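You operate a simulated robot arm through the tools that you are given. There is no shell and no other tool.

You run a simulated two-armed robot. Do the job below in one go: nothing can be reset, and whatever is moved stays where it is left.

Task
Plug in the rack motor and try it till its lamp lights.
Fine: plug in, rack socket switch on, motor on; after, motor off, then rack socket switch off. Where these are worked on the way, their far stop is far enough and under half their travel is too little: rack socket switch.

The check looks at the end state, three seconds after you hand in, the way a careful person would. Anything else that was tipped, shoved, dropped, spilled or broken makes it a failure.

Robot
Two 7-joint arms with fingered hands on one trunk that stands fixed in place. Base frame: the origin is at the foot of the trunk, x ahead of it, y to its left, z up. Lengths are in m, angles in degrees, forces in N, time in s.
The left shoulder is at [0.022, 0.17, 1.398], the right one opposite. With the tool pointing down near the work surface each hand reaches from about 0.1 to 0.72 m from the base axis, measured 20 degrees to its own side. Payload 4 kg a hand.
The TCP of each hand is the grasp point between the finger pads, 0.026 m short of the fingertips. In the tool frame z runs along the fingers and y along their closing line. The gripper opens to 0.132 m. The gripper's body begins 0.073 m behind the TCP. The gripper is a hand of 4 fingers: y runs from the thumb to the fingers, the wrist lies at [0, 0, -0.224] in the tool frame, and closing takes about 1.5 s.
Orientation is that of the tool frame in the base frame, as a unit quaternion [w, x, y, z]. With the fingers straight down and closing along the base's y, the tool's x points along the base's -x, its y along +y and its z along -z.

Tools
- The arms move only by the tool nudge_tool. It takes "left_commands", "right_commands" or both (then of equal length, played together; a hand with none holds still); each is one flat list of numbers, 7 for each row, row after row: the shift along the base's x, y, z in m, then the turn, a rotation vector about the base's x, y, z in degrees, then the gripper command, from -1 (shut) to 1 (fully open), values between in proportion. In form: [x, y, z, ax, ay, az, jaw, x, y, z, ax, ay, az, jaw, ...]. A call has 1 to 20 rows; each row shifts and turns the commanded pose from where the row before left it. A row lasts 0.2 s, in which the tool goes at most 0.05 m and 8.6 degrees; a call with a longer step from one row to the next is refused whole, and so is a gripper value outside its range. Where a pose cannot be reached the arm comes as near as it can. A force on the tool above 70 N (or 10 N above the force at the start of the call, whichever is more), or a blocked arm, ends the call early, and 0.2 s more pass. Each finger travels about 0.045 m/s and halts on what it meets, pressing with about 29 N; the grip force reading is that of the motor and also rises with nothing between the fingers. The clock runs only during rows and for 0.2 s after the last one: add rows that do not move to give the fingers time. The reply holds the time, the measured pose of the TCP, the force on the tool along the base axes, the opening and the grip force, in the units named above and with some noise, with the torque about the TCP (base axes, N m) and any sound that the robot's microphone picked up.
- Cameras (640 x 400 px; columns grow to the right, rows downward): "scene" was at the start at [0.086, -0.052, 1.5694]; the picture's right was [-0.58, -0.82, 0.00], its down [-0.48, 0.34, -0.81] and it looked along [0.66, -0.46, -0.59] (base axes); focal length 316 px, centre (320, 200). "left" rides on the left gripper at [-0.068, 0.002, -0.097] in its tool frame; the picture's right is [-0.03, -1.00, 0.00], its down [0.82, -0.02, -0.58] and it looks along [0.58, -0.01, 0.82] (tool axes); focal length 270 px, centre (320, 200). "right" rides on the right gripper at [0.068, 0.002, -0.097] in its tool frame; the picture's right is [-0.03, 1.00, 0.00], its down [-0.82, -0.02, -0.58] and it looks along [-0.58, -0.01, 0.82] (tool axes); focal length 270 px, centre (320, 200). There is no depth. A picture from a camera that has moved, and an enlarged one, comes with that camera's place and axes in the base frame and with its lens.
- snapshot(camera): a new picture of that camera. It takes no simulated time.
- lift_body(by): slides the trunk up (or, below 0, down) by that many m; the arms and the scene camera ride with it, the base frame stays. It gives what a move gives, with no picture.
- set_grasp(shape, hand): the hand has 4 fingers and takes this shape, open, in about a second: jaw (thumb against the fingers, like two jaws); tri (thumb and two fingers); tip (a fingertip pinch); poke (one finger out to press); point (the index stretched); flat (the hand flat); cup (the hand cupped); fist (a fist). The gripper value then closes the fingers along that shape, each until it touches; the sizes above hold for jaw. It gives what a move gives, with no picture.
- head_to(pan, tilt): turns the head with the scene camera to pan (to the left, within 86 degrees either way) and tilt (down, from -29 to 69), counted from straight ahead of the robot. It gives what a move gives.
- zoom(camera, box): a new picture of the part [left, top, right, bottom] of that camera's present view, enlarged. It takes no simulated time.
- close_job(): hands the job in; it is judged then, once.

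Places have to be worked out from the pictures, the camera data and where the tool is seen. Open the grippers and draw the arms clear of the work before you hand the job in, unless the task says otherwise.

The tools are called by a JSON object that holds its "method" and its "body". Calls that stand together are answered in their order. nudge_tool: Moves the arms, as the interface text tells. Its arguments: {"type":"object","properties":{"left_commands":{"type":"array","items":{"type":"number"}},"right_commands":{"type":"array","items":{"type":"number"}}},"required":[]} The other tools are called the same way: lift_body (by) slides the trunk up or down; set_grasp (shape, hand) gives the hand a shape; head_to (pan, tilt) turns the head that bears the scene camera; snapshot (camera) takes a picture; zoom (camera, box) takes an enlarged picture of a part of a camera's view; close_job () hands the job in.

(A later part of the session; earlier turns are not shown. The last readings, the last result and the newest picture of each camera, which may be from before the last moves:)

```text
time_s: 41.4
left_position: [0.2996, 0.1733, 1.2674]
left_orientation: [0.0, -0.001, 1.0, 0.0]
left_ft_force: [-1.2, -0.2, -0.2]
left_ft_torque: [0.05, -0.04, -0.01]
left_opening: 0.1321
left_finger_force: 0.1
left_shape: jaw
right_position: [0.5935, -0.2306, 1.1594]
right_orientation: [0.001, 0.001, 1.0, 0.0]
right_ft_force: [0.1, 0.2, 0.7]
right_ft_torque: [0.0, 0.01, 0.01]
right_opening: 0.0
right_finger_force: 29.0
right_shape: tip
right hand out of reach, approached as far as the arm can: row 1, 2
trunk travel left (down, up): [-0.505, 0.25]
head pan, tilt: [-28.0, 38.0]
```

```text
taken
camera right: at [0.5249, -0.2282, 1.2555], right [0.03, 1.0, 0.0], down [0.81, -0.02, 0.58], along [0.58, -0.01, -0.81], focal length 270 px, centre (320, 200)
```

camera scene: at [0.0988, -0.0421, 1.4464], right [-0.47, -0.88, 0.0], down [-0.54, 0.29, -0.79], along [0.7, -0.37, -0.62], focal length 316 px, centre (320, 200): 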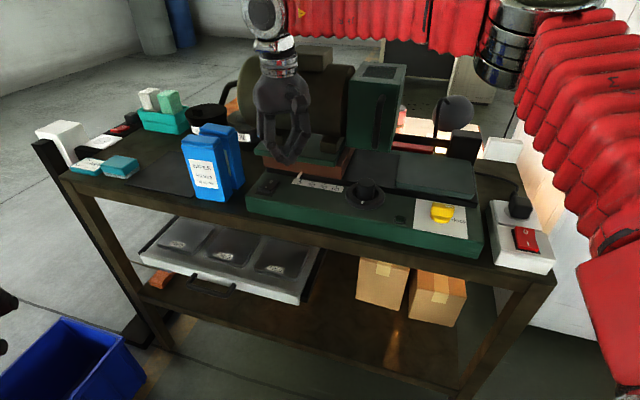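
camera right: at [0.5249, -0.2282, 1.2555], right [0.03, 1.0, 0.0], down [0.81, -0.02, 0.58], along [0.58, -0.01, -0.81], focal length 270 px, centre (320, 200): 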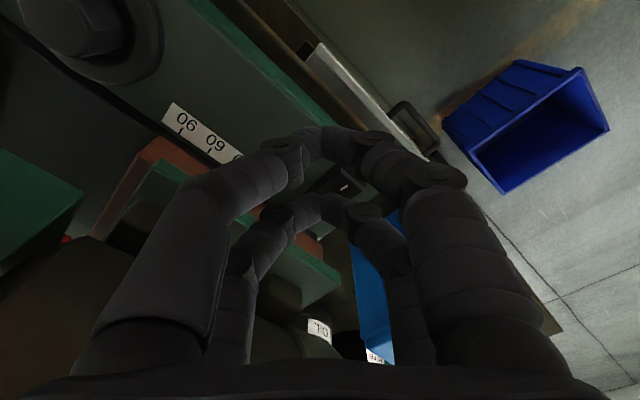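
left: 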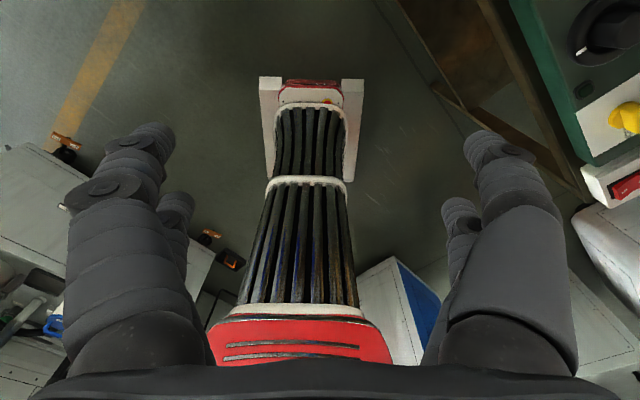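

The elbow is swung far out to the right and limits the reach, so it isn't a matter of arm length. I'll back the hand toward the body and raise the trunk to its original height to let the arm reconfigure before reaching forward again.

{"method": "nudge_tool", "body": {"right_commands": [-0.04, -0.01, 0.02, 0, 0, 0, -1, -0.04, -0.01, 0.02, 0, 0, 0, -1, -0.04, -0.01, 0.02, 0, 0, 0, -1, -0.04, -0.01, 0, 0, 0, 0, -1, -0.04, -0.01, 0, 0, 0, 0, -1, -0.04, -0.01, 0, 0, 0, 0, -1]}}

{"method": "lift_body", "body": {"by": 0.12}}

{"method": "snapshot", "body": {"camera": "scene"}}

```text
time_s: 42.8
left_position: [0.2981, 0.1727, 1.2695]
left_orientation: [0.0, 0.0, 1.0, -0.001]
left_ft_force: [0.1, 0.8, 0.4]
left_ft_torque: [0.0, 0.0, -0.01]
left_opening: 0.1319
left_finger_force: 0.0
left_shape: jaw
right_position: [0.3506, -0.2899, 1.2206]
right_orientation: [0.001, 0.0, 1.0, 0.001]
right_ft_force: [0.2, -0.2, -0.1]
right_ft_torque: [0.02, -0.03, 0.01]
right_opening: 0.0
right_finger_force: 29.2
right_shape: tip
trunk travel left (down, up): [-0.505, 0.25]
head pan, tilt: [-28.0, 38.0]
```

```text
time_s: 44.3
left_position: [0.3006, 0.1727, 1.3885]
left_orientation: [0.0, 0.0, 1.0, 0.001]
left_ft_force: [-0.6, -0.3, -0.4]
left_ft_torque: [-0.02, -0.01, -0.03]
left_opening: 0.1319
left_finger_force: 0.0
left_shape: jaw
right_position: [0.3538, -0.2918, 1.3393]
right_orientation: [0.0, 0.0, 1.0, 0.0]
right_ft_force: [-0.2, 0.5, -0.5]
right_ft_torque: [-0.01, 0.01, 0.02]
right_opening: 0.0
right_finger_force: 29.2
right_shape: tip
trunk travel left (down, up): [-0.625, 0.13]
head pan, tilt: [-28.0, 38.0]
```

```text
taken
camera scene: at [0.0905, -0.0423, 1.5667], right [-0.47, -0.88, 0.0], down [-0.54, 0.29, -0.79], along [0.7, -0.37, -0.62], focal length 316 px, centre (320, 200)
```

scene: 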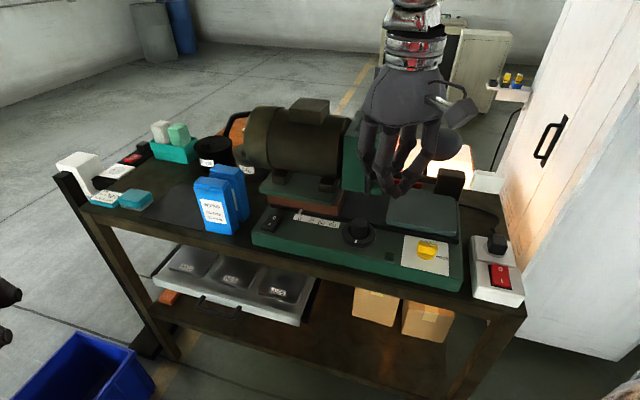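

Now from the higher camera I'll re-measure the rocker and the wipes box before moving.

{"method": "zoom", "body": {"camera": "scene", "box": [190, 150, 350, 260]}}

{"method": "nudge_tool", "body": {"right_commands": [0, 0, -0.045, 0, 0, 0, -1, 0, 0, -0.045, 0, 0, 0, -1, 0, 0, -0.045, 0, 0, 0, -1, 0.04, 0.015, -0.02, 0, 0, 0, -1, 0.04, 0.015, -0.01, 0, 0, 0, -1, 0.04, 0.015, 0, 0, 0, 0, -1, 0.04, 0.015, 0, 0, 0, 0, -1, 0, 0, 0, 0, 0, 0, -1]}}

{"method": "snapshot", "body": {"camera": "scene"}}

{"method": "snapshot", "body": {"camera": "right"}}

```text
3.64 times, centred on (270, 205) of scene
camera zoom: at [0.0905, -0.0423, 1.5667], right [-0.47, -0.88, 0.0], down [-0.54, 0.29, -0.79], along [0.7, -0.37, -0.62], focal length 1147 px, centre (502, 182)
```

zoom: 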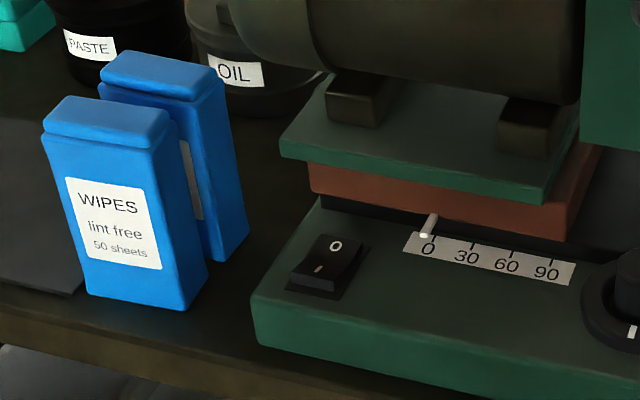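

```text
time_s: 46.1
left_position: [0.2986, 0.1715, 1.3873]
left_orientation: [0.0, -0.001, 1.0, -0.001]
left_ft_force: [-0.7, 0.2, -0.1]
left_ft_torque: [-0.02, 0.02, -0.03]
left_opening: 0.1318
left_finger_force: 0.0
left_shape: jaw
right_position: [0.5124, -0.2305, 1.1763]
right_orientation: [0.0, 0.0, 1.0, 0.0]
right_ft_force: [-0.4, 0.1, -0.3]
right_ft_torque: [-0.01, -0.01, 0.04]
right_opening: 0.0001
right_finger_force: 29.6
right_shape: tip
trunk travel left (down, up): [-0.625, 0.13]
head pan, tilt: [-28.0, 38.0]
```

```text
taken
camera scene: at [0.0892, -0.0422, 1.5669], right [-0.47, -0.88, 0.0], down [-0.54, 0.29, -0.79], along [0.7, -0.37, -0.62], focal length 316 px, centre (320, 200)
```

scene: 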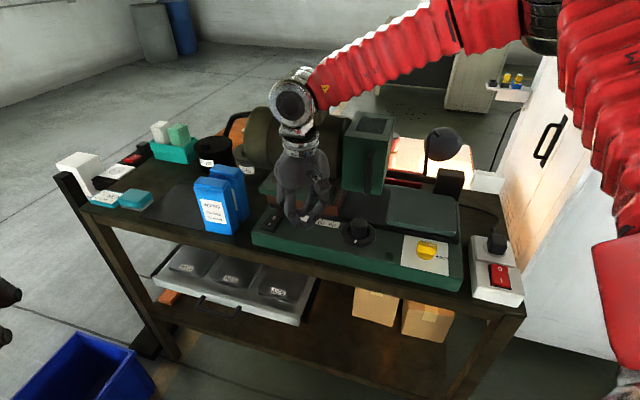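

```text
taken
camera right: at [0.4435, -0.2283, 1.2719], right [0.03, 1.0, 0.0], down [0.82, -0.02, 0.58], along [0.58, -0.01, -0.82], focal length 270 px, centre (320, 200)
```

right: 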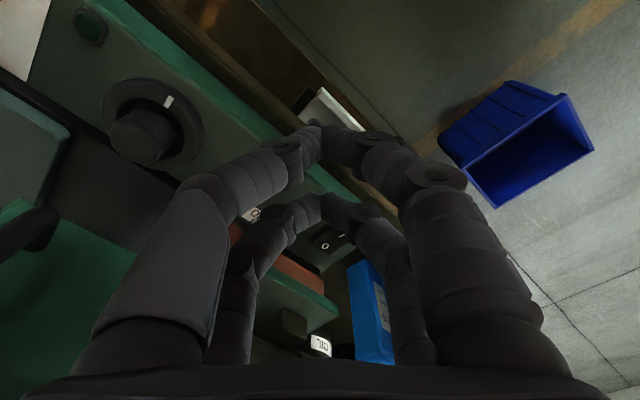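

The rocker's "I" mark is at about (0.686, -0.210), and the wipes boxes are a comfortable 10 cm to its left. Trying the forward reach now.

{"method": "nudge_tool", "body": {"right_commands": [0.03, 0.003, -0.01, 0, 0, 0, -1, 0.03, 0.003, -0.01, 0, 0, 0, -1, 0.03, 0.003, -0.01, 0, 0, 0, -1, 0.02, 0.003, -0.005, 0, 0, 0, -1, 0, 0, 0, 0, 0, 0, -1]}}

{"method": "snapshot", "body": {"camera": "scene"}}

{"method": "snapshot", "body": {"camera": "right"}}

```text
time_s: 47.3
left_position: [0.2997, 0.1726, 1.3882]
left_orientation: [0.0, 0.0, 1.0, -0.001]
left_ft_force: [0.0, 0.0, 0.2]
left_ft_torque: [-0.02, -0.02, 0.0]
left_opening: 0.132
left_finger_force: 0.1
left_shape: jaw
right_position: [0.571, -0.2498, 1.1629]
right_orientation: [0.0, 0.0, 1.0, 0.001]
right_ft_force: [0.7, 0.1, 0.5]
right_ft_torque: [0.0, -0.02, 0.04]
right_opening: 0.0002
right_finger_force: 29.3
right_shape: tip
right hand out of reach, approached as far as the arm can: row 2, 3, 4
trunk travel left (down, up): [-0.625, 0.13]
head pan, tilt: [-28.0, 38.0]
```

```text
taken
camera scene: at [0.0903, -0.0421, 1.5668], right [-0.47, -0.88, 0.0], down [-0.54, 0.29, -0.79], along [0.7, -0.37, -0.62], focal length 316 px, centre (320, 200)
```

scene: 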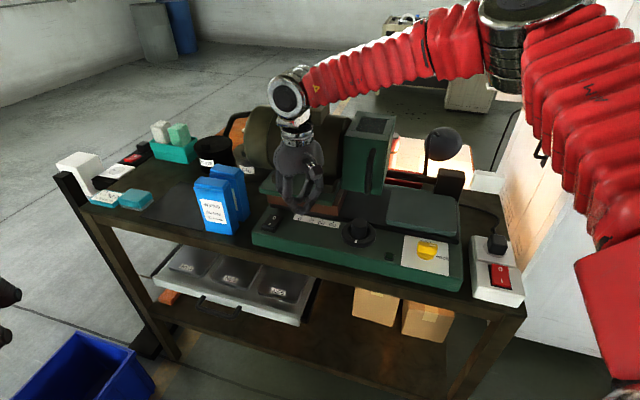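

```text
taken
camera right: at [0.5011, -0.2472, 1.2591], right [0.03, 1.0, 0.0], down [0.82, -0.02, 0.58], along [0.58, -0.01, -0.82], focal length 270 px, centre (320, 200)
```

right: 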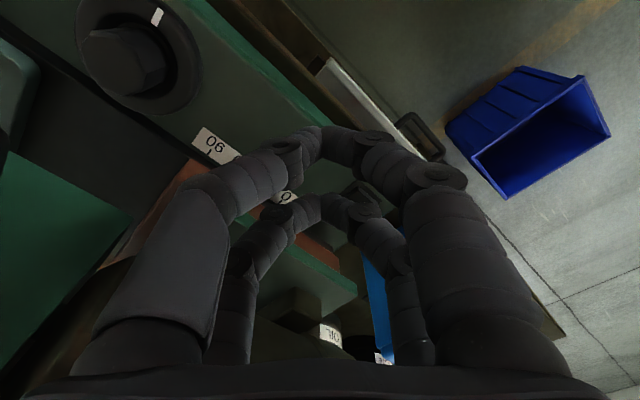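

The wrist seems to be at its bend limit with the fingers straight down. I'll tilt the hand 35° so the fingers point forward and down, which also pulls the wrist back, then try again.

{"method": "nudge_tool", "body": {"right_commands": [-0.01, 0, 0.01, 0, -7, 0, -1, -0.01, 0, 0, 0, -7, 0, -1, -0.01, 0, 0, 0, -7, 0, -1, 0, 0, 0, 0, -7, 0, -1, 0, 0, 0, 0, -7, 0, -1, 0, 0, 0, 0, 0, 0, -1]}}

{"method": "nudge_tool", "body": {"right_commands": [0.03, 0.012, -0.01, 0, 0, 0, -1, 0.03, 0.012, -0.015, 0, 0, 0, -1, 0.03, 0.012, -0.015, 0, 0, 0, -1, 0, 0, 0, 0, 0, 0, -1]}}

{"method": "snapshot", "body": {"camera": "scene"}}

{"method": "snapshot", "body": {"camera": "right"}}

```text
time_s: 48.7
left_position: [0.3001, 0.1753, 1.3873]
left_orientation: [0.0, -0.001, 1.0, -0.001]
left_ft_force: [0.2, 0.8, -0.9]
left_ft_torque: [-0.03, 0.01, 0.01]
left_opening: 0.1322
left_finger_force: 0.0
left_shape: jaw
right_position: [0.5412, -0.2467, 1.1728]
right_orientation: [0.3, 0.001, 0.954, -0.002]
right_ft_force: [-0.8, 0.0, 0.5]
right_ft_torque: [-0.01, 0.04, -0.02]
right_opening: 0.0
right_finger_force: 29.3
right_shape: tip
trunk travel left (down, up): [-0.625, 0.13]
head pan, tilt: [-28.0, 38.0]
```

```text
time_s: 49.7
left_position: [0.3007, 0.1717, 1.3878]
left_orientation: [0.001, 0.0, 1.0, 0.0]
left_ft_force: [-0.5, 0.4, -0.2]
left_ft_torque: [0.01, 0.0, 0.01]
left_opening: 0.1319
left_finger_force: 0.0
left_shape: jaw
right_position: [0.6288, -0.2196, 1.1366]
right_orientation: [0.298, -0.001, 0.954, 0.001]
right_ft_force: [-0.5, -0.7, 0.6]
right_ft_torque: [0.02, 0.01, -0.02]
right_opening: 0.0002
right_finger_force: 28.2
right_shape: tip
right hand out of reach, approached as far as the arm can: row 3
trunk travel left (down, up): [-0.625, 0.13]
head pan, tilt: [-28.0, 38.0]
```

```text
taken
camera scene: at [0.0902, -0.0428, 1.5668], right [-0.47, -0.88, 0.0], down [-0.54, 0.29, -0.79], along [0.7, -0.37, -0.62], focal length 316 px, centre (320, 200)
```

scene: 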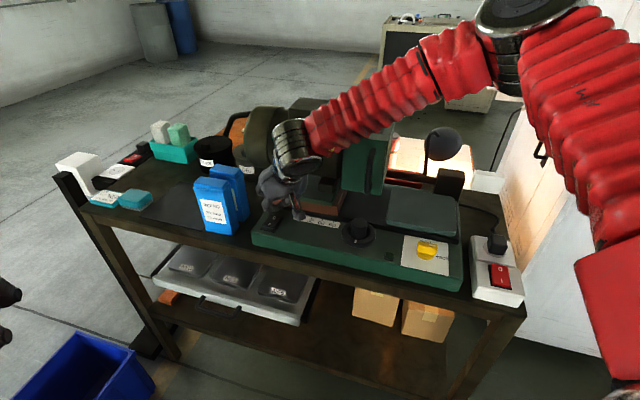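

```text
taken
camera right: at [0.5168, -0.2162, 1.1775], right [0.02, 1.0, 0.02], down [0.34, -0.02, 0.94], along [0.94, -0.01, -0.34], focal length 270 px, centre (320, 200)
```

right: 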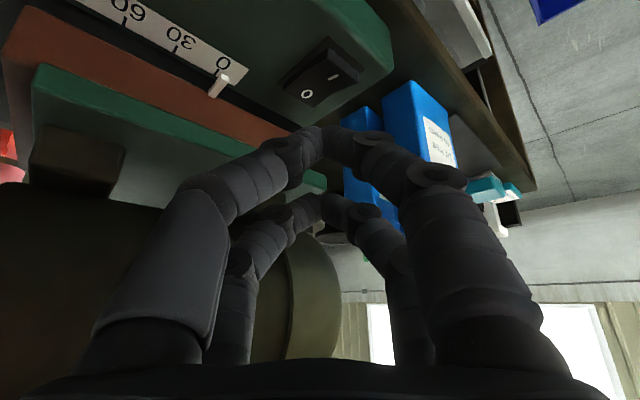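

That works: the hand is now close to the rocker, which I can see upside-down in the wrist view. I'll move it further forward and down with a bit more tilt.

{"method": "nudge_tool", "body": {"right_commands": [0.01, 0.003, -0.015, 0, -4, 0, -1, 0.012, 0.004, -0.02, 0, -4, 0, -1, 0.012, 0.004, -0.02, 0, 0, 0, -1, 0, 0, 0, 0, 0, 0, -1]}}

{"method": "snapshot", "body": {"camera": "scene"}}

{"method": "snapshot", "body": {"camera": "right"}}

{"method": "zoom", "body": {"camera": "scene", "box": [200, 130, 360, 270]}}

```text
time_s: 50.7
left_position: [0.301, 0.1711, 1.3875]
left_orientation: [0.0, 0.0, 1.0, 0.0]
left_ft_force: [-0.9, 0.2, 0.3]
left_ft_torque: [0.02, -0.02, 0.0]
left_opening: 0.1319
left_finger_force: 0.0
left_shape: jaw
right_position: [0.6849, -0.2615, 1.1588]
right_orientation: [0.364, -0.002, 0.931, 0.001]
right_ft_force: [0.1, -0.3, -0.6]
right_ft_torque: [-0.01, 0.02, 0.01]
right_opening: 0.0001
right_finger_force: 29.4
right_shape: tip
right hand out of reach, approached as far as the arm can: row 1, 2, 3
trunk travel left (down, up): [-0.625, 0.13]
head pan, tilt: [-28.0, 38.0]
```

```text
taken
camera scene: at [0.0905, -0.0427, 1.5668], right [-0.47, -0.88, 0.0], down [-0.54, 0.29, -0.79], along [0.7, -0.37, -0.62], focal length 316 px, centre (320, 200)
```

scene: 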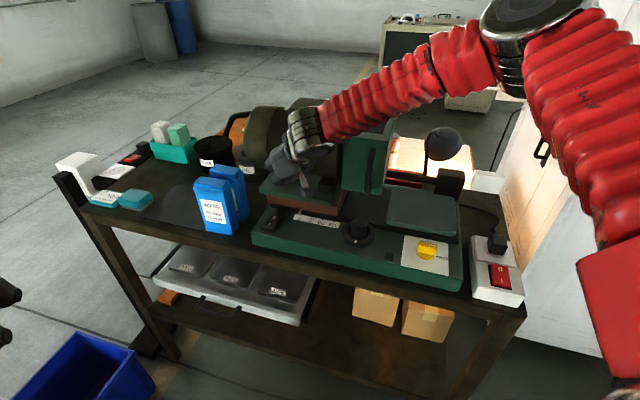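

```text
taken
camera right: at [0.5683, -0.2574, 1.1836], right [0.01, 1.0, 0.02], down [0.21, -0.02, 0.98], along [0.98, -0.01, -0.21], focal length 270 px, centre (320, 200)
```

right: 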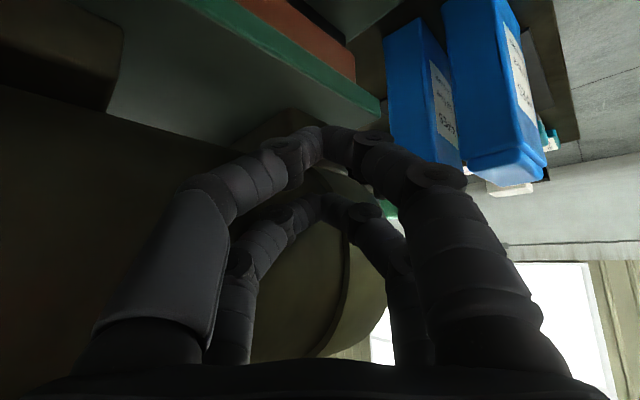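

```text
2.86 times, centred on (280, 200) of scene
camera zoom: at [0.0905, -0.0427, 1.5668], right [-0.47, -0.88, 0.0], down [-0.54, 0.29, -0.79], along [0.7, -0.37, -0.62], focal length 901 px, centre (434, 200)
```

zoom: 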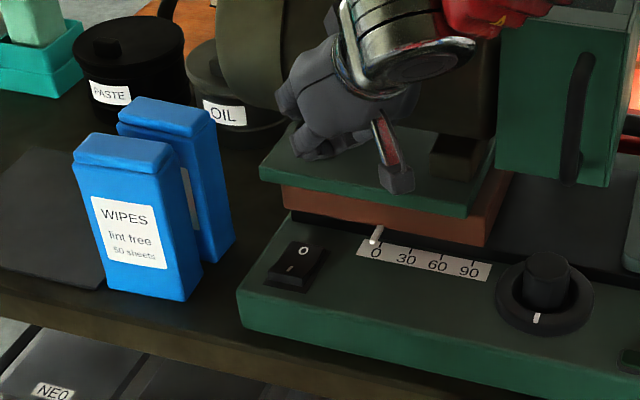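

The arm slid up over the carriage instead of reaching the target; it isn't touching anything. I'll back out the way it came, retreat to the front, and then lower the trunk so the shoulder is below the wrist, where the reach was better.

{"method": "nudge_tool", "body": {"right_commands": [-0.02, 0.012, 0.005, 0, 0, 0, -1, -0.02, 0.012, 0.005, 0, 0, 0, -1, -0.02, 0.01, 0.005, 0, 0, 0, -1, 0, 0, 0, 0, 0, 0, -1]}}

{"method": "snapshot", "body": {"camera": "scene"}}

```text
time_s: 51.7
left_position: [0.2993, 0.1724, 1.3876]
left_orientation: [-0.001, 0.0, 1.0, 0.0]
left_ft_force: [1.3, 0.7, 0.7]
left_ft_torque: [-0.03, 0.01, 0.03]
left_opening: 0.1319
left_finger_force: 0.0
left_shape: jaw
right_position: [0.6316, -0.2382, 1.1937]
right_orientation: [0.364, -0.002, 0.931, 0.001]
right_ft_force: [0.0, -0.4, -0.2]
right_ft_torque: [0.01, -0.03, -0.01]
right_opening: 0.0
right_finger_force: 29.5
right_shape: tip
right hand out of reach, approached as far as the arm can: row 1, 2, 3
trunk travel left (down, up): [-0.625, 0.13]
head pan, tilt: [-28.0, 38.0]
```

```text
taken
camera scene: at [0.0913, -0.042, 1.5667], right [-0.47, -0.88, 0.0], down [-0.54, 0.29, -0.79], along [0.7, -0.37, -0.62], focal length 316 px, centre (320, 200)
```

scene: 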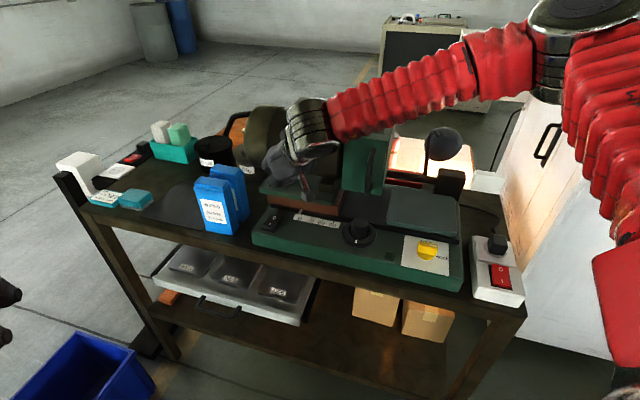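

Backing out cleanly. Continuing the retreat to the front of the bench.

{"method": "nudge_tool", "body": {"right_commands": [-0.04, 0, 0.015, 0, 2, 0, -1, -0.04, 0, 0.015, 0, 2, 0, -1, -0.04, -0.005, 0.015, 0, 2, 0, -1, -0.04, -0.01, 0.01, 0, 2, 0, -1, -0.04, -0.01, 0.01, 0, 0, 0, -1, -0.04, -0.01, 0.01, 0, 0, 0, -1, 0, 0, 0, 0, 0, 0, -1]}}

{"method": "snapshot", "body": {"camera": "scene"}}

```text
time_s: 53.3
left_position: [0.3014, 0.1726, 1.3882]
left_orientation: [-0.001, 0.001, 1.0, 0.0]
left_ft_force: [1.2, 0.5, -0.5]
left_ft_torque: [-0.06, -0.02, 0.02]
left_opening: 0.1323
left_finger_force: 0.0
left_shape: jaw
right_position: [0.4141, -0.2737, 1.273]
right_orientation: [0.299, 0.0, 0.954, 0.001]
right_ft_force: [0.5, -0.4, 0.9]
right_ft_torque: [0.01, 0.03, -0.01]
right_opening: 0.0
right_finger_force: 28.7
right_shape: tip
right hand out of reach, approached as far as the arm can: row 6
trunk travel left (down, up): [-0.625, 0.13]
head pan, tilt: [-28.0, 38.0]
```

```text
taken
camera scene: at [0.0918, -0.0416, 1.5667], right [-0.47, -0.88, 0.0], down [-0.54, 0.29, -0.79], along [0.69, -0.37, -0.62], focal length 316 px, centre (320, 200)
```

scene: 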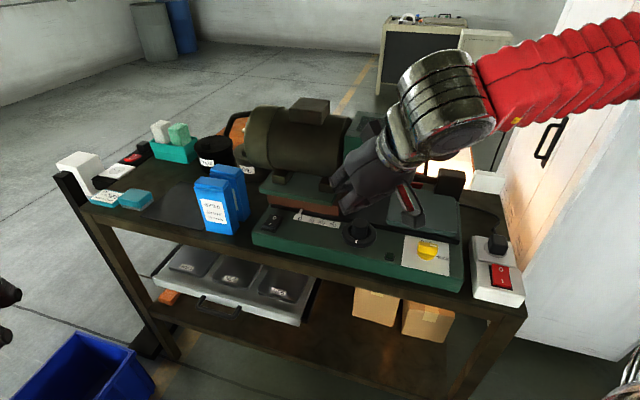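

The hand is clear in front of the bench. Lowering the trunk by 0.2 m puts the shoulder near 1.2 m, with the fingertips staying in front of the bench edge.

{"method": "lift_body", "body": {"by": -0.2}}

{"method": "nudge_tool", "body": {"right_commands": [0.02, 0.01, 0.03, 0, 0, 0, -1, 0.02, 0.01, 0.02, 0, 0, 0, -1, 0, 0, 0, 0, 0, 0, -1]}}

{"method": "snapshot", "body": {"camera": "scene"}}

```text
time_s: 55.5
left_position: [0.3009, 0.1724, 1.1881]
left_orientation: [0.001, 0.0, 1.0, 0.0]
left_ft_force: [0.1, 0.8, 0.1]
left_ft_torque: [-0.01, 0.01, 0.01]
left_opening: 0.1318
left_finger_force: 0.0
left_shape: jaw
right_position: [0.4197, -0.274, 1.0533]
right_orientation: [0.275, 0.0, 0.961, 0.0]
right_ft_force: [-0.5, 0.1, 0.4]
right_ft_torque: [0.0, -0.01, -0.01]
right_opening: 0.0003
right_finger_force: 28.8
right_shape: tip
trunk travel left (down, up): [-0.425, 0.33]
head pan, tilt: [-28.0, 38.0]
```

```text
time_s: 56.2
left_position: [0.3007, 0.1717, 1.1874]
left_orientation: [0.0, 0.0, 1.0, 0.0]
left_ft_force: [0.1, -0.8, 0.3]
left_ft_torque: [-0.02, 0.0, -0.02]
left_opening: 0.1321
left_finger_force: 0.0
left_shape: jaw
right_position: [0.4607, -0.2547, 1.1041]
right_orientation: [0.275, 0.0, 0.961, 0.001]
right_ft_force: [0.5, 0.8, 0.7]
right_ft_torque: [-0.02, -0.02, 0.0]
right_opening: 0.0
right_finger_force: 29.0
right_shape: tip
trunk travel left (down, up): [-0.425, 0.33]
head pan, tilt: [-28.0, 38.0]
```

```text
taken
camera scene: at [0.1107, -0.0425, 1.3658], right [-0.47, -0.88, 0.0], down [-0.54, 0.29, -0.79], along [0.7, -0.37, -0.62], focal length 316 px, centre (320, 200)
```

scene: 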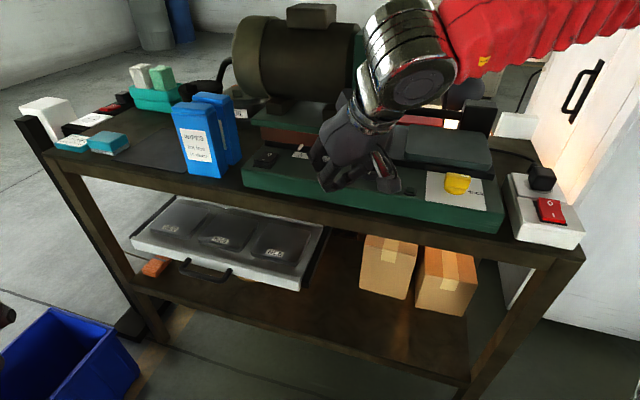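

Moving forward in modest steps toward the rocker and checking reach as I go.

{"method": "nudge_tool", "body": {"right_commands": [0.033, 0.02, 0.005, 0, 0, 0, -1, 0.033, 0.02, 0.005, 0, 0, 0, -1, 0.033, 0.015, 0, 0, 0, 0, -1, 0, 0, 0, 0, 0, 0, -1]}}

{"method": "nudge_tool", "body": {"right_commands": [0.02, -0.002, 0, 0, 0, 0, -1, 0.02, -0.002, -0.005, 0, 0, 0, -1, 0, 0, 0, 0, 0, 0, -1]}}

{"method": "snapshot", "body": {"camera": "scene"}}

{"method": "snapshot", "body": {"camera": "right"}}

```text
time_s: 57.2
left_position: [0.2998, 0.1716, 1.1882]
left_orientation: [0.0, 0.0, 1.0, 0.0]
left_ft_force: [0.5, -0.5, 0.1]
left_ft_torque: [-0.01, -0.02, -0.01]
left_opening: 0.1318
left_finger_force: 0.1
left_shape: jaw
right_position: [0.5583, -0.1992, 1.1129]
right_orientation: [0.276, 0.0, 0.961, 0.001]
right_ft_force: [-0.5, -0.5, 0.4]
right_ft_torque: [-0.01, 0.0, 0.03]
right_opening: 0.0
right_finger_force: 28.5
right_shape: tip
trunk travel left (down, up): [-0.425, 0.33]
head pan, tilt: [-28.0, 38.0]
```

```text
time_s: 58.0
left_position: [0.3003, 0.1727, 1.1875]
left_orientation: [0.0, 0.0, 1.0, 0.0]
left_ft_force: [-0.4, -1.1, -0.4]
left_ft_torque: [-0.02, -0.02, 0.01]
left_opening: 0.1319
left_finger_force: 0.1
left_shape: jaw
right_position: [0.5997, -0.2039, 1.1071]
right_orientation: [0.277, 0.0, 0.961, 0.0]
right_ft_force: [-1.1, 0.6, 0.2]
right_ft_torque: [0.02, 0.03, 0.03]
right_opening: 0.0
right_finger_force: 29.2
right_shape: tip
trunk travel left (down, up): [-0.425, 0.33]
head pan, tilt: [-28.0, 38.0]
```

```text
taken
camera scene: at [0.1106, -0.0422, 1.3659], right [-0.47, -0.88, 0.0], down [-0.54, 0.29, -0.79], along [0.7, -0.37, -0.62], focal length 316 px, centre (320, 200)
```

scene: 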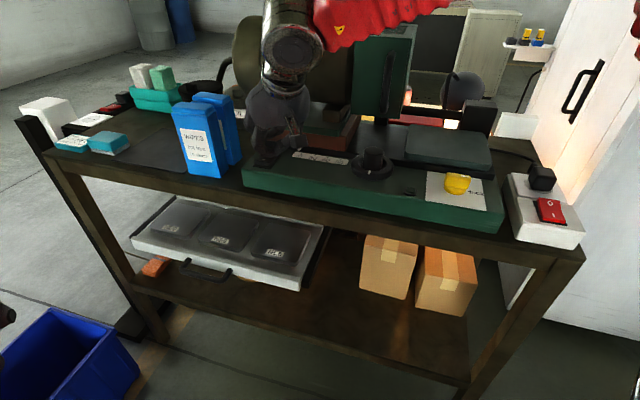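

```text
taken
camera right: at [0.4888, -0.2006, 1.153], right [0.02, 1.0, 0.01], down [0.39, -0.02, 0.92], along [0.92, -0.01, -0.39], focal length 270 px, centre (320, 200)
```

right: 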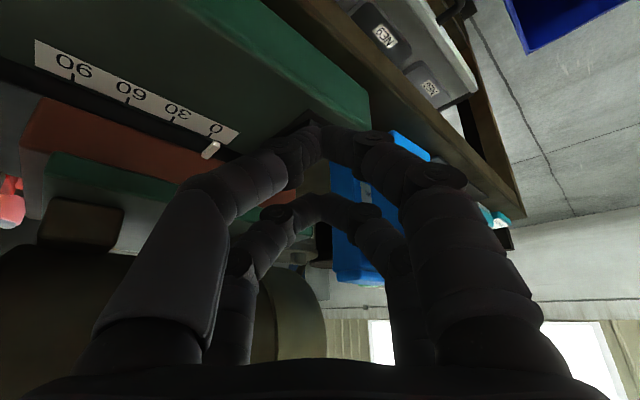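

Reach is good now. Moving to hover just above the "I" half of the rocker.

{"method": "nudge_tool", "body": {"right_commands": [0.027, -0.001, -0.005, 0, 0, 0, -1, 0.027, -0.001, -0.005, 0, 0, 0, -1, 0.027, -0.001, -0.01, 0, 0, 0, -1, 0, 0, 0, 0, 0, 0, -1]}}

{"method": "zoom", "body": {"camera": "scene", "box": [200, 80, 360, 220]}}

{"method": "snapshot", "body": {"camera": "right"}}

```text
time_s: 59.0
left_position: [0.3, 0.1732, 1.1873]
left_orientation: [-0.001, 0.0, 1.0, 0.0]
left_ft_force: [-0.9, 0.8, 0.3]
left_ft_torque: [0.0, -0.03, -0.02]
left_opening: 0.132
left_finger_force: 0.0
left_shape: jaw
right_position: [0.6804, -0.2049, 1.0891]
right_orientation: [0.276, 0.0, 0.961, -0.001]
right_ft_force: [0.5, 0.1, -0.1]
right_ft_torque: [-0.02, -0.04, 0.01]
right_opening: 0.0002
right_finger_force: 29.2
right_shape: tip
trunk travel left (down, up): [-0.425, 0.33]
head pan, tilt: [-28.0, 38.0]
```

```text
2.86 times, centred on (280, 150) of scene
camera zoom: at [0.11, -0.042, 1.366], right [-0.47, -0.88, 0.0], down [-0.54, 0.29, -0.79], along [0.7, -0.37, -0.62], focal length 901 px, centre (434, 343)
```

zoom: 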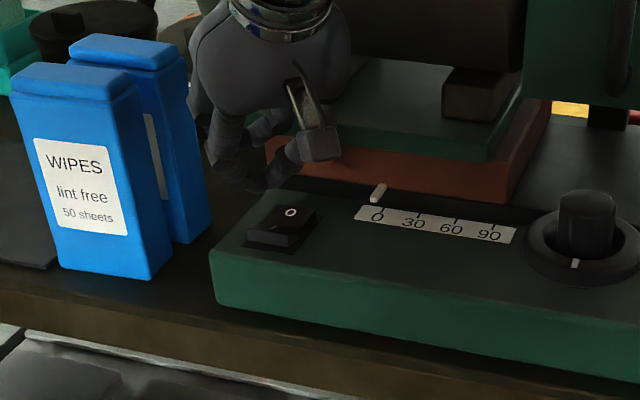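

```text
taken
camera right: at [0.57, -0.2034, 1.134], right [0.02, 1.0, 0.01], down [0.39, -0.02, 0.92], along [0.92, -0.01, -0.39], focal length 270 px, centre (320, 200)
```

right: 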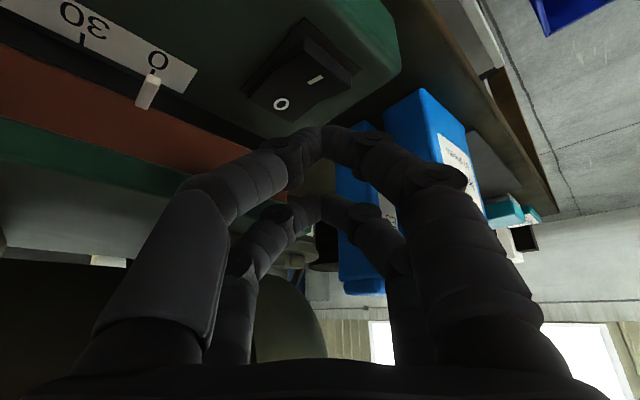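

The lower fingertip pair projects right over the "I" mark, at about (0.680, -0.206). Descending to just above it.

{"method": "nudge_tool", "body": {"right_commands": [0, 0, -0.015, 0, 0, 0, -1, 0, 0, -0.013, 0, 0, 0, -1, 0, 0, 0, 0, 0, 0, -1]}}

{"method": "zoom", "body": {"camera": "scene", "box": [220, 110, 320, 210]}}

{"method": "snapshot", "body": {"camera": "right"}}

```text
time_s: 59.9
left_position: [0.3, 0.172, 1.1878]
left_orientation: [0.0, 0.0, 1.0, 0.0]
left_ft_force: [0.2, -0.3, 0.2]
left_ft_torque: [-0.01, -0.04, 0.04]
left_opening: 0.1313
left_finger_force: 0.0
left_shape: jaw
right_position: [0.6818, -0.2064, 1.0592]
right_orientation: [0.276, 0.0, 0.961, 0.0]
right_ft_force: [0.4, -0.1, 0.1]
right_ft_torque: [0.02, 0.01, 0.0]
right_opening: 0.0003
right_finger_force: 28.9
right_shape: tip
trunk travel left (down, up): [-0.425, 0.33]
head pan, tilt: [-28.0, 38.0]
```

```text
4.00 times, centred on (270, 160) of scene
camera zoom: at [0.1111, -0.0421, 1.3658], right [-0.47, -0.88, 0.0], down [-0.54, 0.29, -0.79], along [0.7, -0.37, -0.62], focal length 1262 px, centre (520, 360)
```

zoom: 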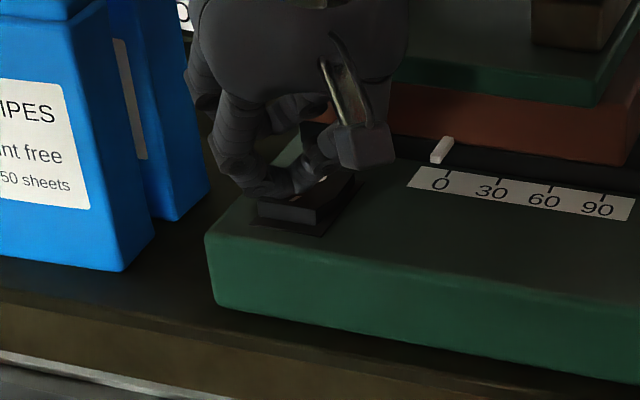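

```text
taken
camera right: at [0.5704, -0.2039, 1.1053], right [0.02, 1.0, 0.01], down [0.39, -0.02, 0.92], along [0.92, -0.01, -0.39], focal length 270 px, centre (320, 200)
```

right: 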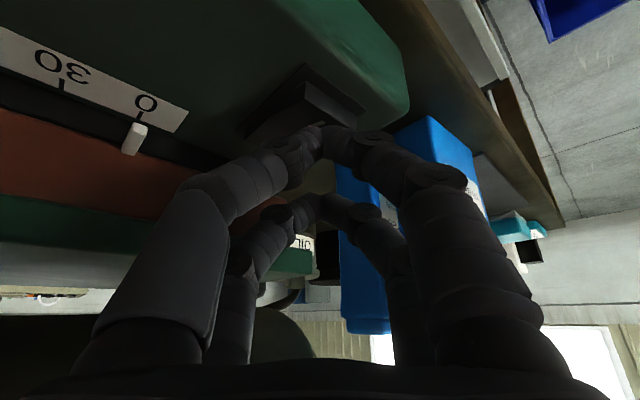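

The tip is just above the rocker's raised half. I'll shift it 3 mm deeper and press down in small steps, listening for the click.

{"method": "nudge_tool", "body": {"right_commands": [0.002, -0.002, -0.006, 0, 0, 0, -1, 0, 0, -0.006, 0, 0, 0, -1, 0, 0, 0, 0, 0, 0, -1]}}

{"method": "zoom", "body": {"camera": "scene", "box": [220, 110, 320, 210]}}

```text
time_s: 60.6
left_position: [0.2982, 0.1722, 1.1883]
left_orientation: [0.001, 0.0, 1.0, -0.001]
left_ft_force: [0.1, 0.6, -0.8]
left_ft_torque: [-0.03, 0.0, 0.0]
left_opening: 0.1319
left_finger_force: 0.1
left_shape: jaw
right_position: [0.6807, -0.2089, 1.0549]
right_orientation: [0.282, -0.001, 0.96, 0.003]
right_ft_force: [0.6, -2.5, 33.3]
right_ft_torque: [-0.12, 0.1, -0.09]
right_opening: 0.0002
right_finger_force: 29.2
right_shape: tip
trunk travel left (down, up): [-0.425, 0.33]
head pan, tilt: [-28.0, 38.0]
heard: click
```

```text
4.00 times, centred on (270, 160) of scene
camera zoom: at [0.1073, -0.0414, 1.3666], right [-0.47, -0.88, 0.0], down [-0.54, 0.29, -0.79], along [0.7, -0.37, -0.61], focal length 1262 px, centre (520, 360)
```

zoom: 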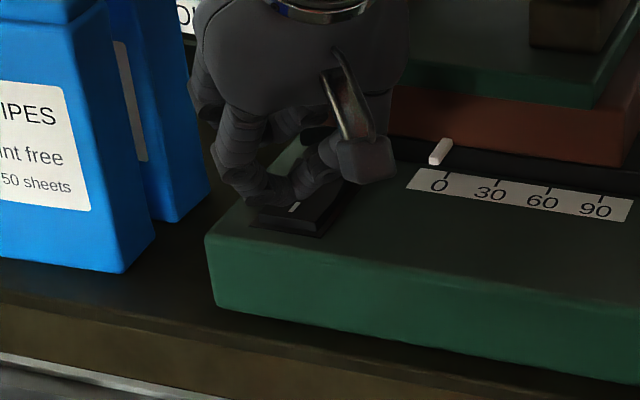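

A click, and the rocker's front half has gone down. I'll lift off and check the lamp and the motor.

{"method": "nudge_tool", "body": {"right_commands": [0, 0, 0.012, 0, 0, 0, -1, 0, 0, 0.03, 0, 0, 0, -1, -0.02, 0.005, 0.02, 0, 0, 0, -1, -0.02, 0.005, 0, 0, 0, 0, -1]}}

{"method": "snapshot", "body": {"camera": "scene"}}

{"method": "zoom", "body": {"camera": "scene", "box": [230, 110, 430, 210]}}

{"method": "zoom", "body": {"camera": "scene", "box": [380, 150, 500, 230]}}

```text
time_s: 61.6
left_position: [0.3008, 0.1716, 1.1868]
left_orientation: [0.0, 0.0, 1.0, 0.0]
left_ft_force: [0.1, 0.7, 0.5]
left_ft_torque: [0.0, -0.01, 0.02]
left_opening: 0.1319
left_finger_force: 0.1
left_shape: jaw
right_position: [0.6409, -0.1994, 1.1093]
right_orientation: [0.274, 0.0, 0.962, -0.001]
right_ft_force: [-0.4, 0.3, -0.2]
right_ft_torque: [0.02, 0.02, 0.0]
right_opening: 0.0
right_finger_force: 29.1
right_shape: tip
trunk travel left (down, up): [-0.425, 0.33]
head pan, tilt: [-28.0, 38.0]
```

```text
taken
camera scene: at [0.1107, -0.042, 1.3658], right [-0.47, -0.88, 0.0], down [-0.54, 0.29, -0.79], along [0.7, -0.37, -0.62], focal length 316 px, centre (320, 200)
```

scene: 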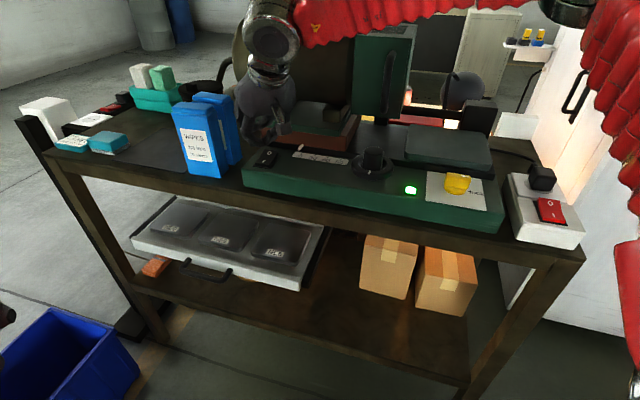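

```text
3.20 times, centred on (330, 160) of scene
camera zoom: at [0.1107, -0.042, 1.3658], right [-0.47, -0.88, 0.0], down [-0.54, 0.29, -0.79], along [0.7, -0.37, -0.62], focal length 1010 px, centre (288, 328)
```

zoom: 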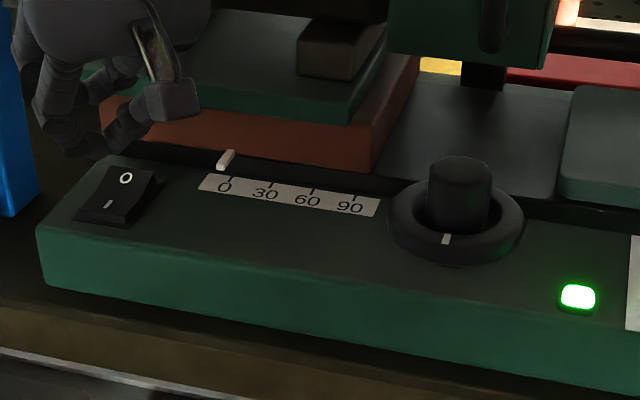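

```text
5.00 times, centred on (440, 190) of scene
camera zoom: at [0.1107, -0.042, 1.3658], right [-0.47, -0.88, 0.0], down [-0.54, 0.29, -0.79], along [0.7, -0.37, -0.62], focal length 1578 px, centre (-280, 250)
```

zoom: 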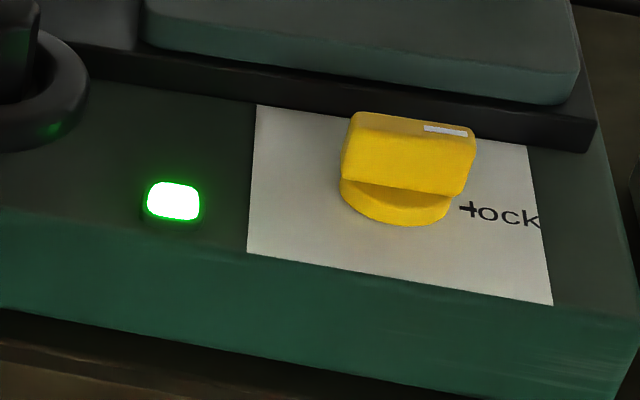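

The green lamp is lit, so the motor is powered and running. Now it has to go off again by pressing the rear "O" half. To keep my knuckles off the motor plate behind it, I'll yaw the hand -35° first.

{"method": "nudge_tool", "body": {"right_commands": [0, 0, 0, 0, 0, -7, -1, 0, 0, 0, 0, 0, -7, -1, 0, 0, 0, 0, 0, -7, -1, 0, 0, 0, 0, 0, -7, -1, 0, 0, 0, 0, 0, -7, -1, 0, 0, 0, 0, 0, 0, -1]}}

{"method": "nudge_tool", "body": {"right_commands": [0.02, -0.008, 0, 0, 0, 0, -1, 0.02, -0.01, -0.005, 0, 0, 0, -1, 0, 0, 0, 0, 0, 0, -1]}}

{"method": "zoom", "body": {"camera": "scene", "box": [200, 70, 360, 210]}}

{"method": "snapshot", "body": {"camera": "right"}}

```text
time_s: 63.0
left_position: [0.3002, 0.1714, 1.1885]
left_orientation: [-0.001, -0.001, 1.0, 0.0]
left_ft_force: [-0.3, -0.2, -0.6]
left_ft_torque: [0.0, -0.04, 0.0]
left_opening: 0.1319
left_finger_force: 0.0
left_shape: jaw
right_position: [0.6642, -0.2539, 1.1376]
right_orientation: [0.26, 0.285, 0.919, -0.082]
right_ft_force: [-0.2, 0.0, 0.3]
right_ft_torque: [0.0, -0.01, 0.0]
right_opening: 0.0
right_finger_force: 29.1
right_shape: tip
right hand out of reach, approached as far as the arm can: row 4, 5
trunk travel left (down, up): [-0.425, 0.33]
head pan, tilt: [-28.0, 38.0]
```

```text
time_s: 63.9
left_position: [0.2998, 0.1722, 1.1876]
left_orientation: [-0.001, 0.0, 1.0, 0.0]
left_ft_force: [0.2, 0.0, 0.2]
left_ft_torque: [-0.01, 0.01, 0.0]
left_opening: 0.132
left_finger_force: 0.1
left_shape: jaw
right_position: [0.689, -0.28, 1.131]
right_orientation: [0.263, 0.289, 0.917, -0.082]
right_ft_force: [-2.5, 2.2, 0.8]
right_ft_torque: [-0.03, -0.05, -0.09]
right_opening: 0.0001
right_finger_force: 29.0
right_shape: tip
right hand out of reach, approached as far as the arm can: row 1, 2
trunk travel left (down, up): [-0.425, 0.33]
head pan, tilt: [-28.0, 38.0]
```

```text
2.86 times, centred on (280, 140) of scene
camera zoom: at [0.111, -0.042, 1.3658], right [-0.47, -0.88, 0.0], down [-0.54, 0.29, -0.79], along [0.7, -0.37, -0.62], focal length 901 px, centre (434, 371)
```

zoom: 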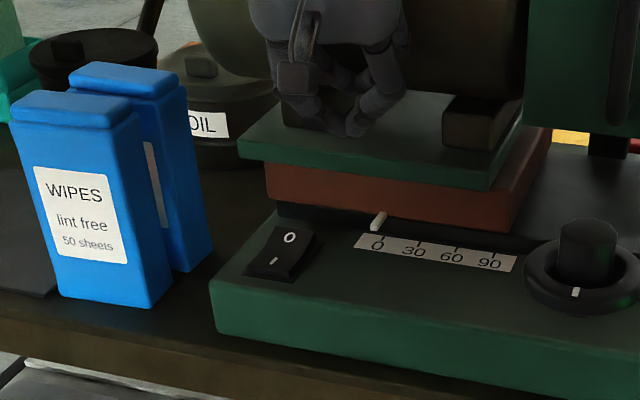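

```text
taken
camera right: at [0.6002, -0.2161, 1.1769], right [0.59, 0.81, 0.01], down [0.3, -0.24, 0.92], along [0.75, -0.54, -0.39], focal length 270 px, centre (320, 200)
```

right: 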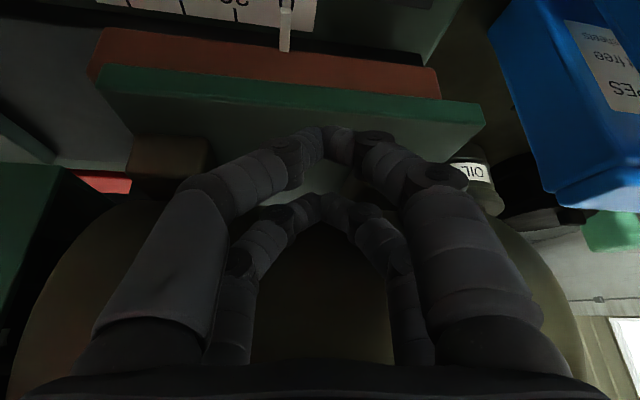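

The reach limit pushed the hand over the motor plate, and a light side force suggests it's about to brush the motor. I'm backing straight out toward the front right away.

{"method": "nudge_tool", "body": {"right_commands": [-0.03, 0.012, 0, 0, 0, 0, -1, -0.035, 0.012, 0, 0, 0, 0, -1, 0, 0, 0, 0, 0, 0, -1]}}

{"method": "zoom", "body": {"camera": "scene", "box": [200, 0, 400, 210]}}

```text
time_s: 64.7
left_position: [0.3015, 0.172, 1.1875]
left_orientation: [-0.001, -0.001, 1.0, 0.0]
left_ft_force: [0.0, 0.5, 0.8]
left_ft_torque: [0.01, 0.0, 0.01]
left_opening: 0.1319
left_finger_force: 0.1
left_shape: jaw
right_position: [0.645, -0.2734, 1.1458]
right_orientation: [0.26, 0.286, 0.919, -0.083]
right_ft_force: [0.0, 0.2, 0.4]
right_ft_torque: [0.01, 0.0, -0.01]
right_opening: 0.0
right_finger_force: 29.0
right_shape: tip
right hand out of reach, approached as far as the arm can: row 2
trunk travel left (down, up): [-0.425, 0.33]
head pan, tilt: [-28.0, 38.0]
```

```text
1.90 times, centred on (300, 105) of scene
camera zoom: at [0.1113, -0.0423, 1.3658], right [-0.47, -0.88, 0.0], down [-0.54, 0.29, -0.79], along [0.7, -0.37, -0.62], focal length 601 px, centre (358, 381)
```

zoom: 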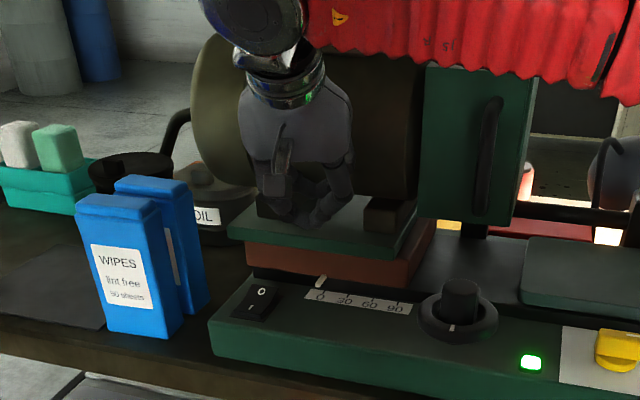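

The force is back to zero, nothing has moved, and the lamp is still lit. I'll retreat fully to the front and restore the yaw. Then I'll roll the hand about its own pointing axis instead, which keeps the wrist where it can reach and the knuckles off the plate.

{"method": "nudge_tool", "body": {"right_commands": [-0.03, 0.008, 0.005, 0, 0, 7, -1, -0.03, 0.008, 0.005, 0, 0, 7, -1, -0.03, 0.008, 0, 0, 0, 7, -1, -0.02, 0.008, 0, 0, 0, 7, -1, 0, 0, 0, 0, 0, 7, -1, 0, 0, 0, 0, 0, 0, -1]}}

{"method": "nudge_tool", "body": {"right_commands": [0, 0, 0, 4.03, 0, -6.45, -1, 0, 0, 0, 4.03, 0, -6.45, -1, 0, 0, 0, 4.03, 0, -6.45, -1, 0, 0, 0, 4.03, 0, -6.45, -1, 0, 0, 0, 4.03, 0, -6.45, -1, 0, 0, 0, 0, 0, 0, -1]}}

{"method": "snapshot", "body": {"camera": "scene"}}

{"method": "snapshot", "body": {"camera": "right"}}

```text
time_s: 66.0
left_position: [0.3, 0.1726, 1.1878]
left_orientation: [-0.001, 0.0, 1.0, 0.0]
left_ft_force: [1.2, 0.0, 0.2]
left_ft_torque: [0.0, 0.0, -0.01]
left_opening: 0.1318
left_finger_force: 0.1
left_shape: jaw
right_position: [0.5348, -0.2411, 1.1549]
right_orientation: [0.275, 0.0, 0.962, 0.001]
right_ft_force: [0.1, -0.6, 0.1]
right_ft_torque: [0.02, 0.01, 0.0]
right_opening: 0.0
right_finger_force: 28.8
right_shape: tip
trunk travel left (down, up): [-0.425, 0.33]
head pan, tilt: [-28.0, 38.0]
```

```text
time_s: 67.5
left_position: [0.3002, 0.1717, 1.1874]
left_orientation: [-0.001, 0.001, 1.0, 0.001]
left_ft_force: [-0.2, -1.2, -0.4]
left_ft_torque: [0.0, 0.03, 0.0]
left_opening: 0.1318
left_finger_force: 0.1
left_shape: jaw
right_position: [0.5486, -0.2828, 1.1816]
right_orientation: [0.256, 0.311, 0.911, 0.093]
right_ft_force: [-0.1, -0.6, 0.1]
right_ft_torque: [0.04, 0.0, 0.02]
right_opening: 0.0003
right_finger_force: 28.6
right_shape: tip
right hand out of reach, approached as far as the arm can: row 4, 5
trunk travel left (down, up): [-0.425, 0.33]
head pan, tilt: [-28.0, 38.0]
```

```text
taken
camera scene: at [0.1113, -0.0434, 1.3657], right [-0.47, -0.88, 0.0], down [-0.54, 0.29, -0.79], along [0.7, -0.37, -0.62], focal length 316 px, centre (320, 200)
```

scene: 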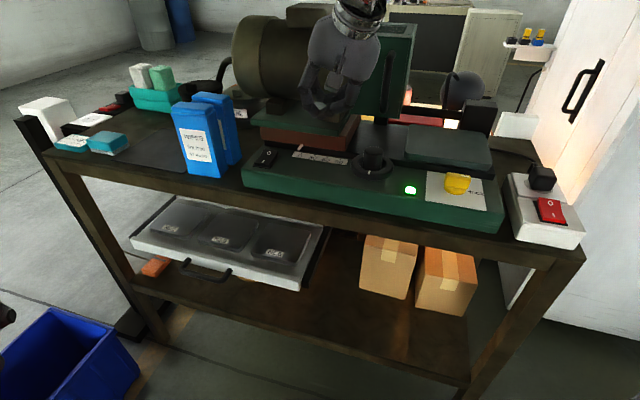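

```text
taken
camera right: at [0.451, -0.2396, 1.2372], right [0.54, 0.77, 0.34], down [0.24, -0.52, 0.82], along [0.81, -0.36, -0.47], focal length 270 px, centre (320, 200)
```

right: 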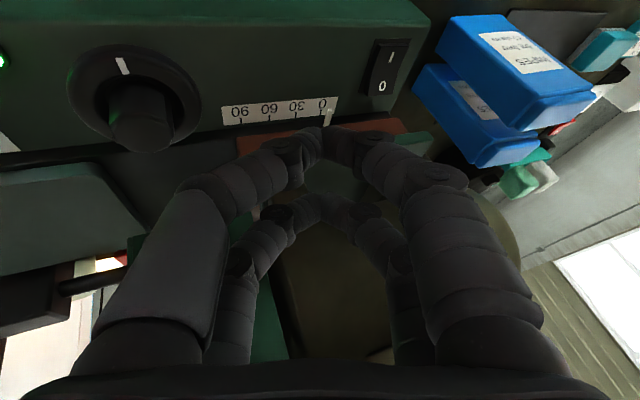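

Rolling that way hits the wrist's limit. Instead I'll undo the roll and use a flatter approach of about 63° tilt, so that everything behind the pressing tips trails toward the robot and stays clear of the plate.

{"method": "nudge_tool", "body": {"right_commands": [0, 0, 0, -4.03, 0, 6.45, -1, 0, 0, 0, -4.03, 0, 6.45, -1, 0, 0, 0, -4.03, 0, 6.45, -1, 0, 0, 0, -4.03, 0, 6.45, -1, -0.01, 0.02, -0.01, -4.03, 0, 6.45, -1, 0, 0, 0, 0, 0, 0, -1]}}

{"method": "nudge_tool", "body": {"right_commands": [0, 0, 0, 0, -7.75, 0, -1, 0, 0, 0, 0, -7.75, 0, -1, 0, 0, 0, 0, -7.75, 0, -1, 0, 0, 0, 0, -7.75, 0, -1, 0, 0, 0, 0, 0, 0, -1]}}

{"method": "snapshot", "body": {"camera": "scene"}}

{"method": "snapshot", "body": {"camera": "right"}}

```text
time_s: 68.8
left_position: [0.3013, 0.1708, 1.188]
left_orientation: [0.0, -0.001, 1.0, 0.0]
left_ft_force: [0.1, -0.4, -0.4]
left_ft_torque: [-0.01, -0.01, -0.05]
left_opening: 0.1322
left_finger_force: 0.0
left_shape: jaw
right_position: [0.5376, -0.2607, 1.1722]
right_orientation: [0.275, -0.001, 0.961, 0.0]
right_ft_force: [0.0, -0.1, -0.4]
right_ft_torque: [-0.01, -0.03, -0.04]
right_opening: 0.0001
right_finger_force: 29.2
right_shape: tip
trunk travel left (down, up): [-0.425, 0.33]
head pan, tilt: [-28.0, 38.0]
```

```text
time_s: 70.0
left_position: [0.2991, 0.1734, 1.1878]
left_orientation: [-0.001, 0.001, 1.0, 0.0]
left_ft_force: [0.2, 0.4, -0.1]
left_ft_torque: [-0.06, -0.01, -0.01]
left_opening: 0.1317
left_finger_force: 0.0
left_shape: jaw
right_position: [0.5372, -0.2607, 1.1726]
right_orientation: [0.523, 0.0, 0.852, 0.0]
right_ft_force: [0.1, -0.3, 0.1]
right_ft_torque: [0.01, 0.01, -0.04]
right_opening: 0.0
right_finger_force: 29.2
right_shape: tip
trunk travel left (down, up): [-0.425, 0.33]
head pan, tilt: [-28.0, 38.0]
```

```text
taken
camera scene: at [0.1107, -0.0413, 1.3659], right [-0.47, -0.88, 0.0], down [-0.54, 0.29, -0.79], along [0.7, -0.37, -0.62], focal length 316 px, centre (320, 200)
```

scene: 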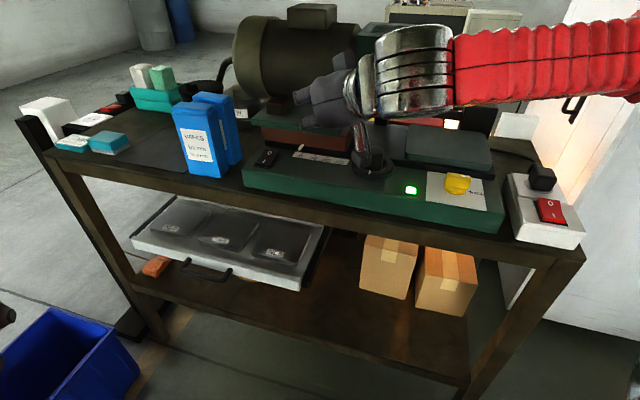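

```text
taken
camera right: at [0.4192, -0.258, 1.1557], right [0.01, 1.0, 0.02], down [-0.14, -0.02, 0.99], along [0.99, -0.02, 0.14], focal length 270 px, centre (320, 200)
```

right: 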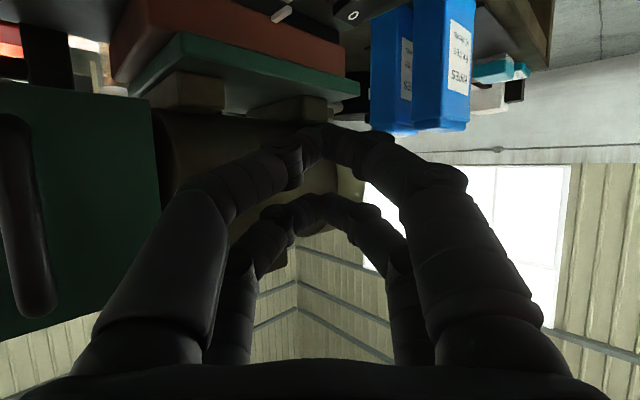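

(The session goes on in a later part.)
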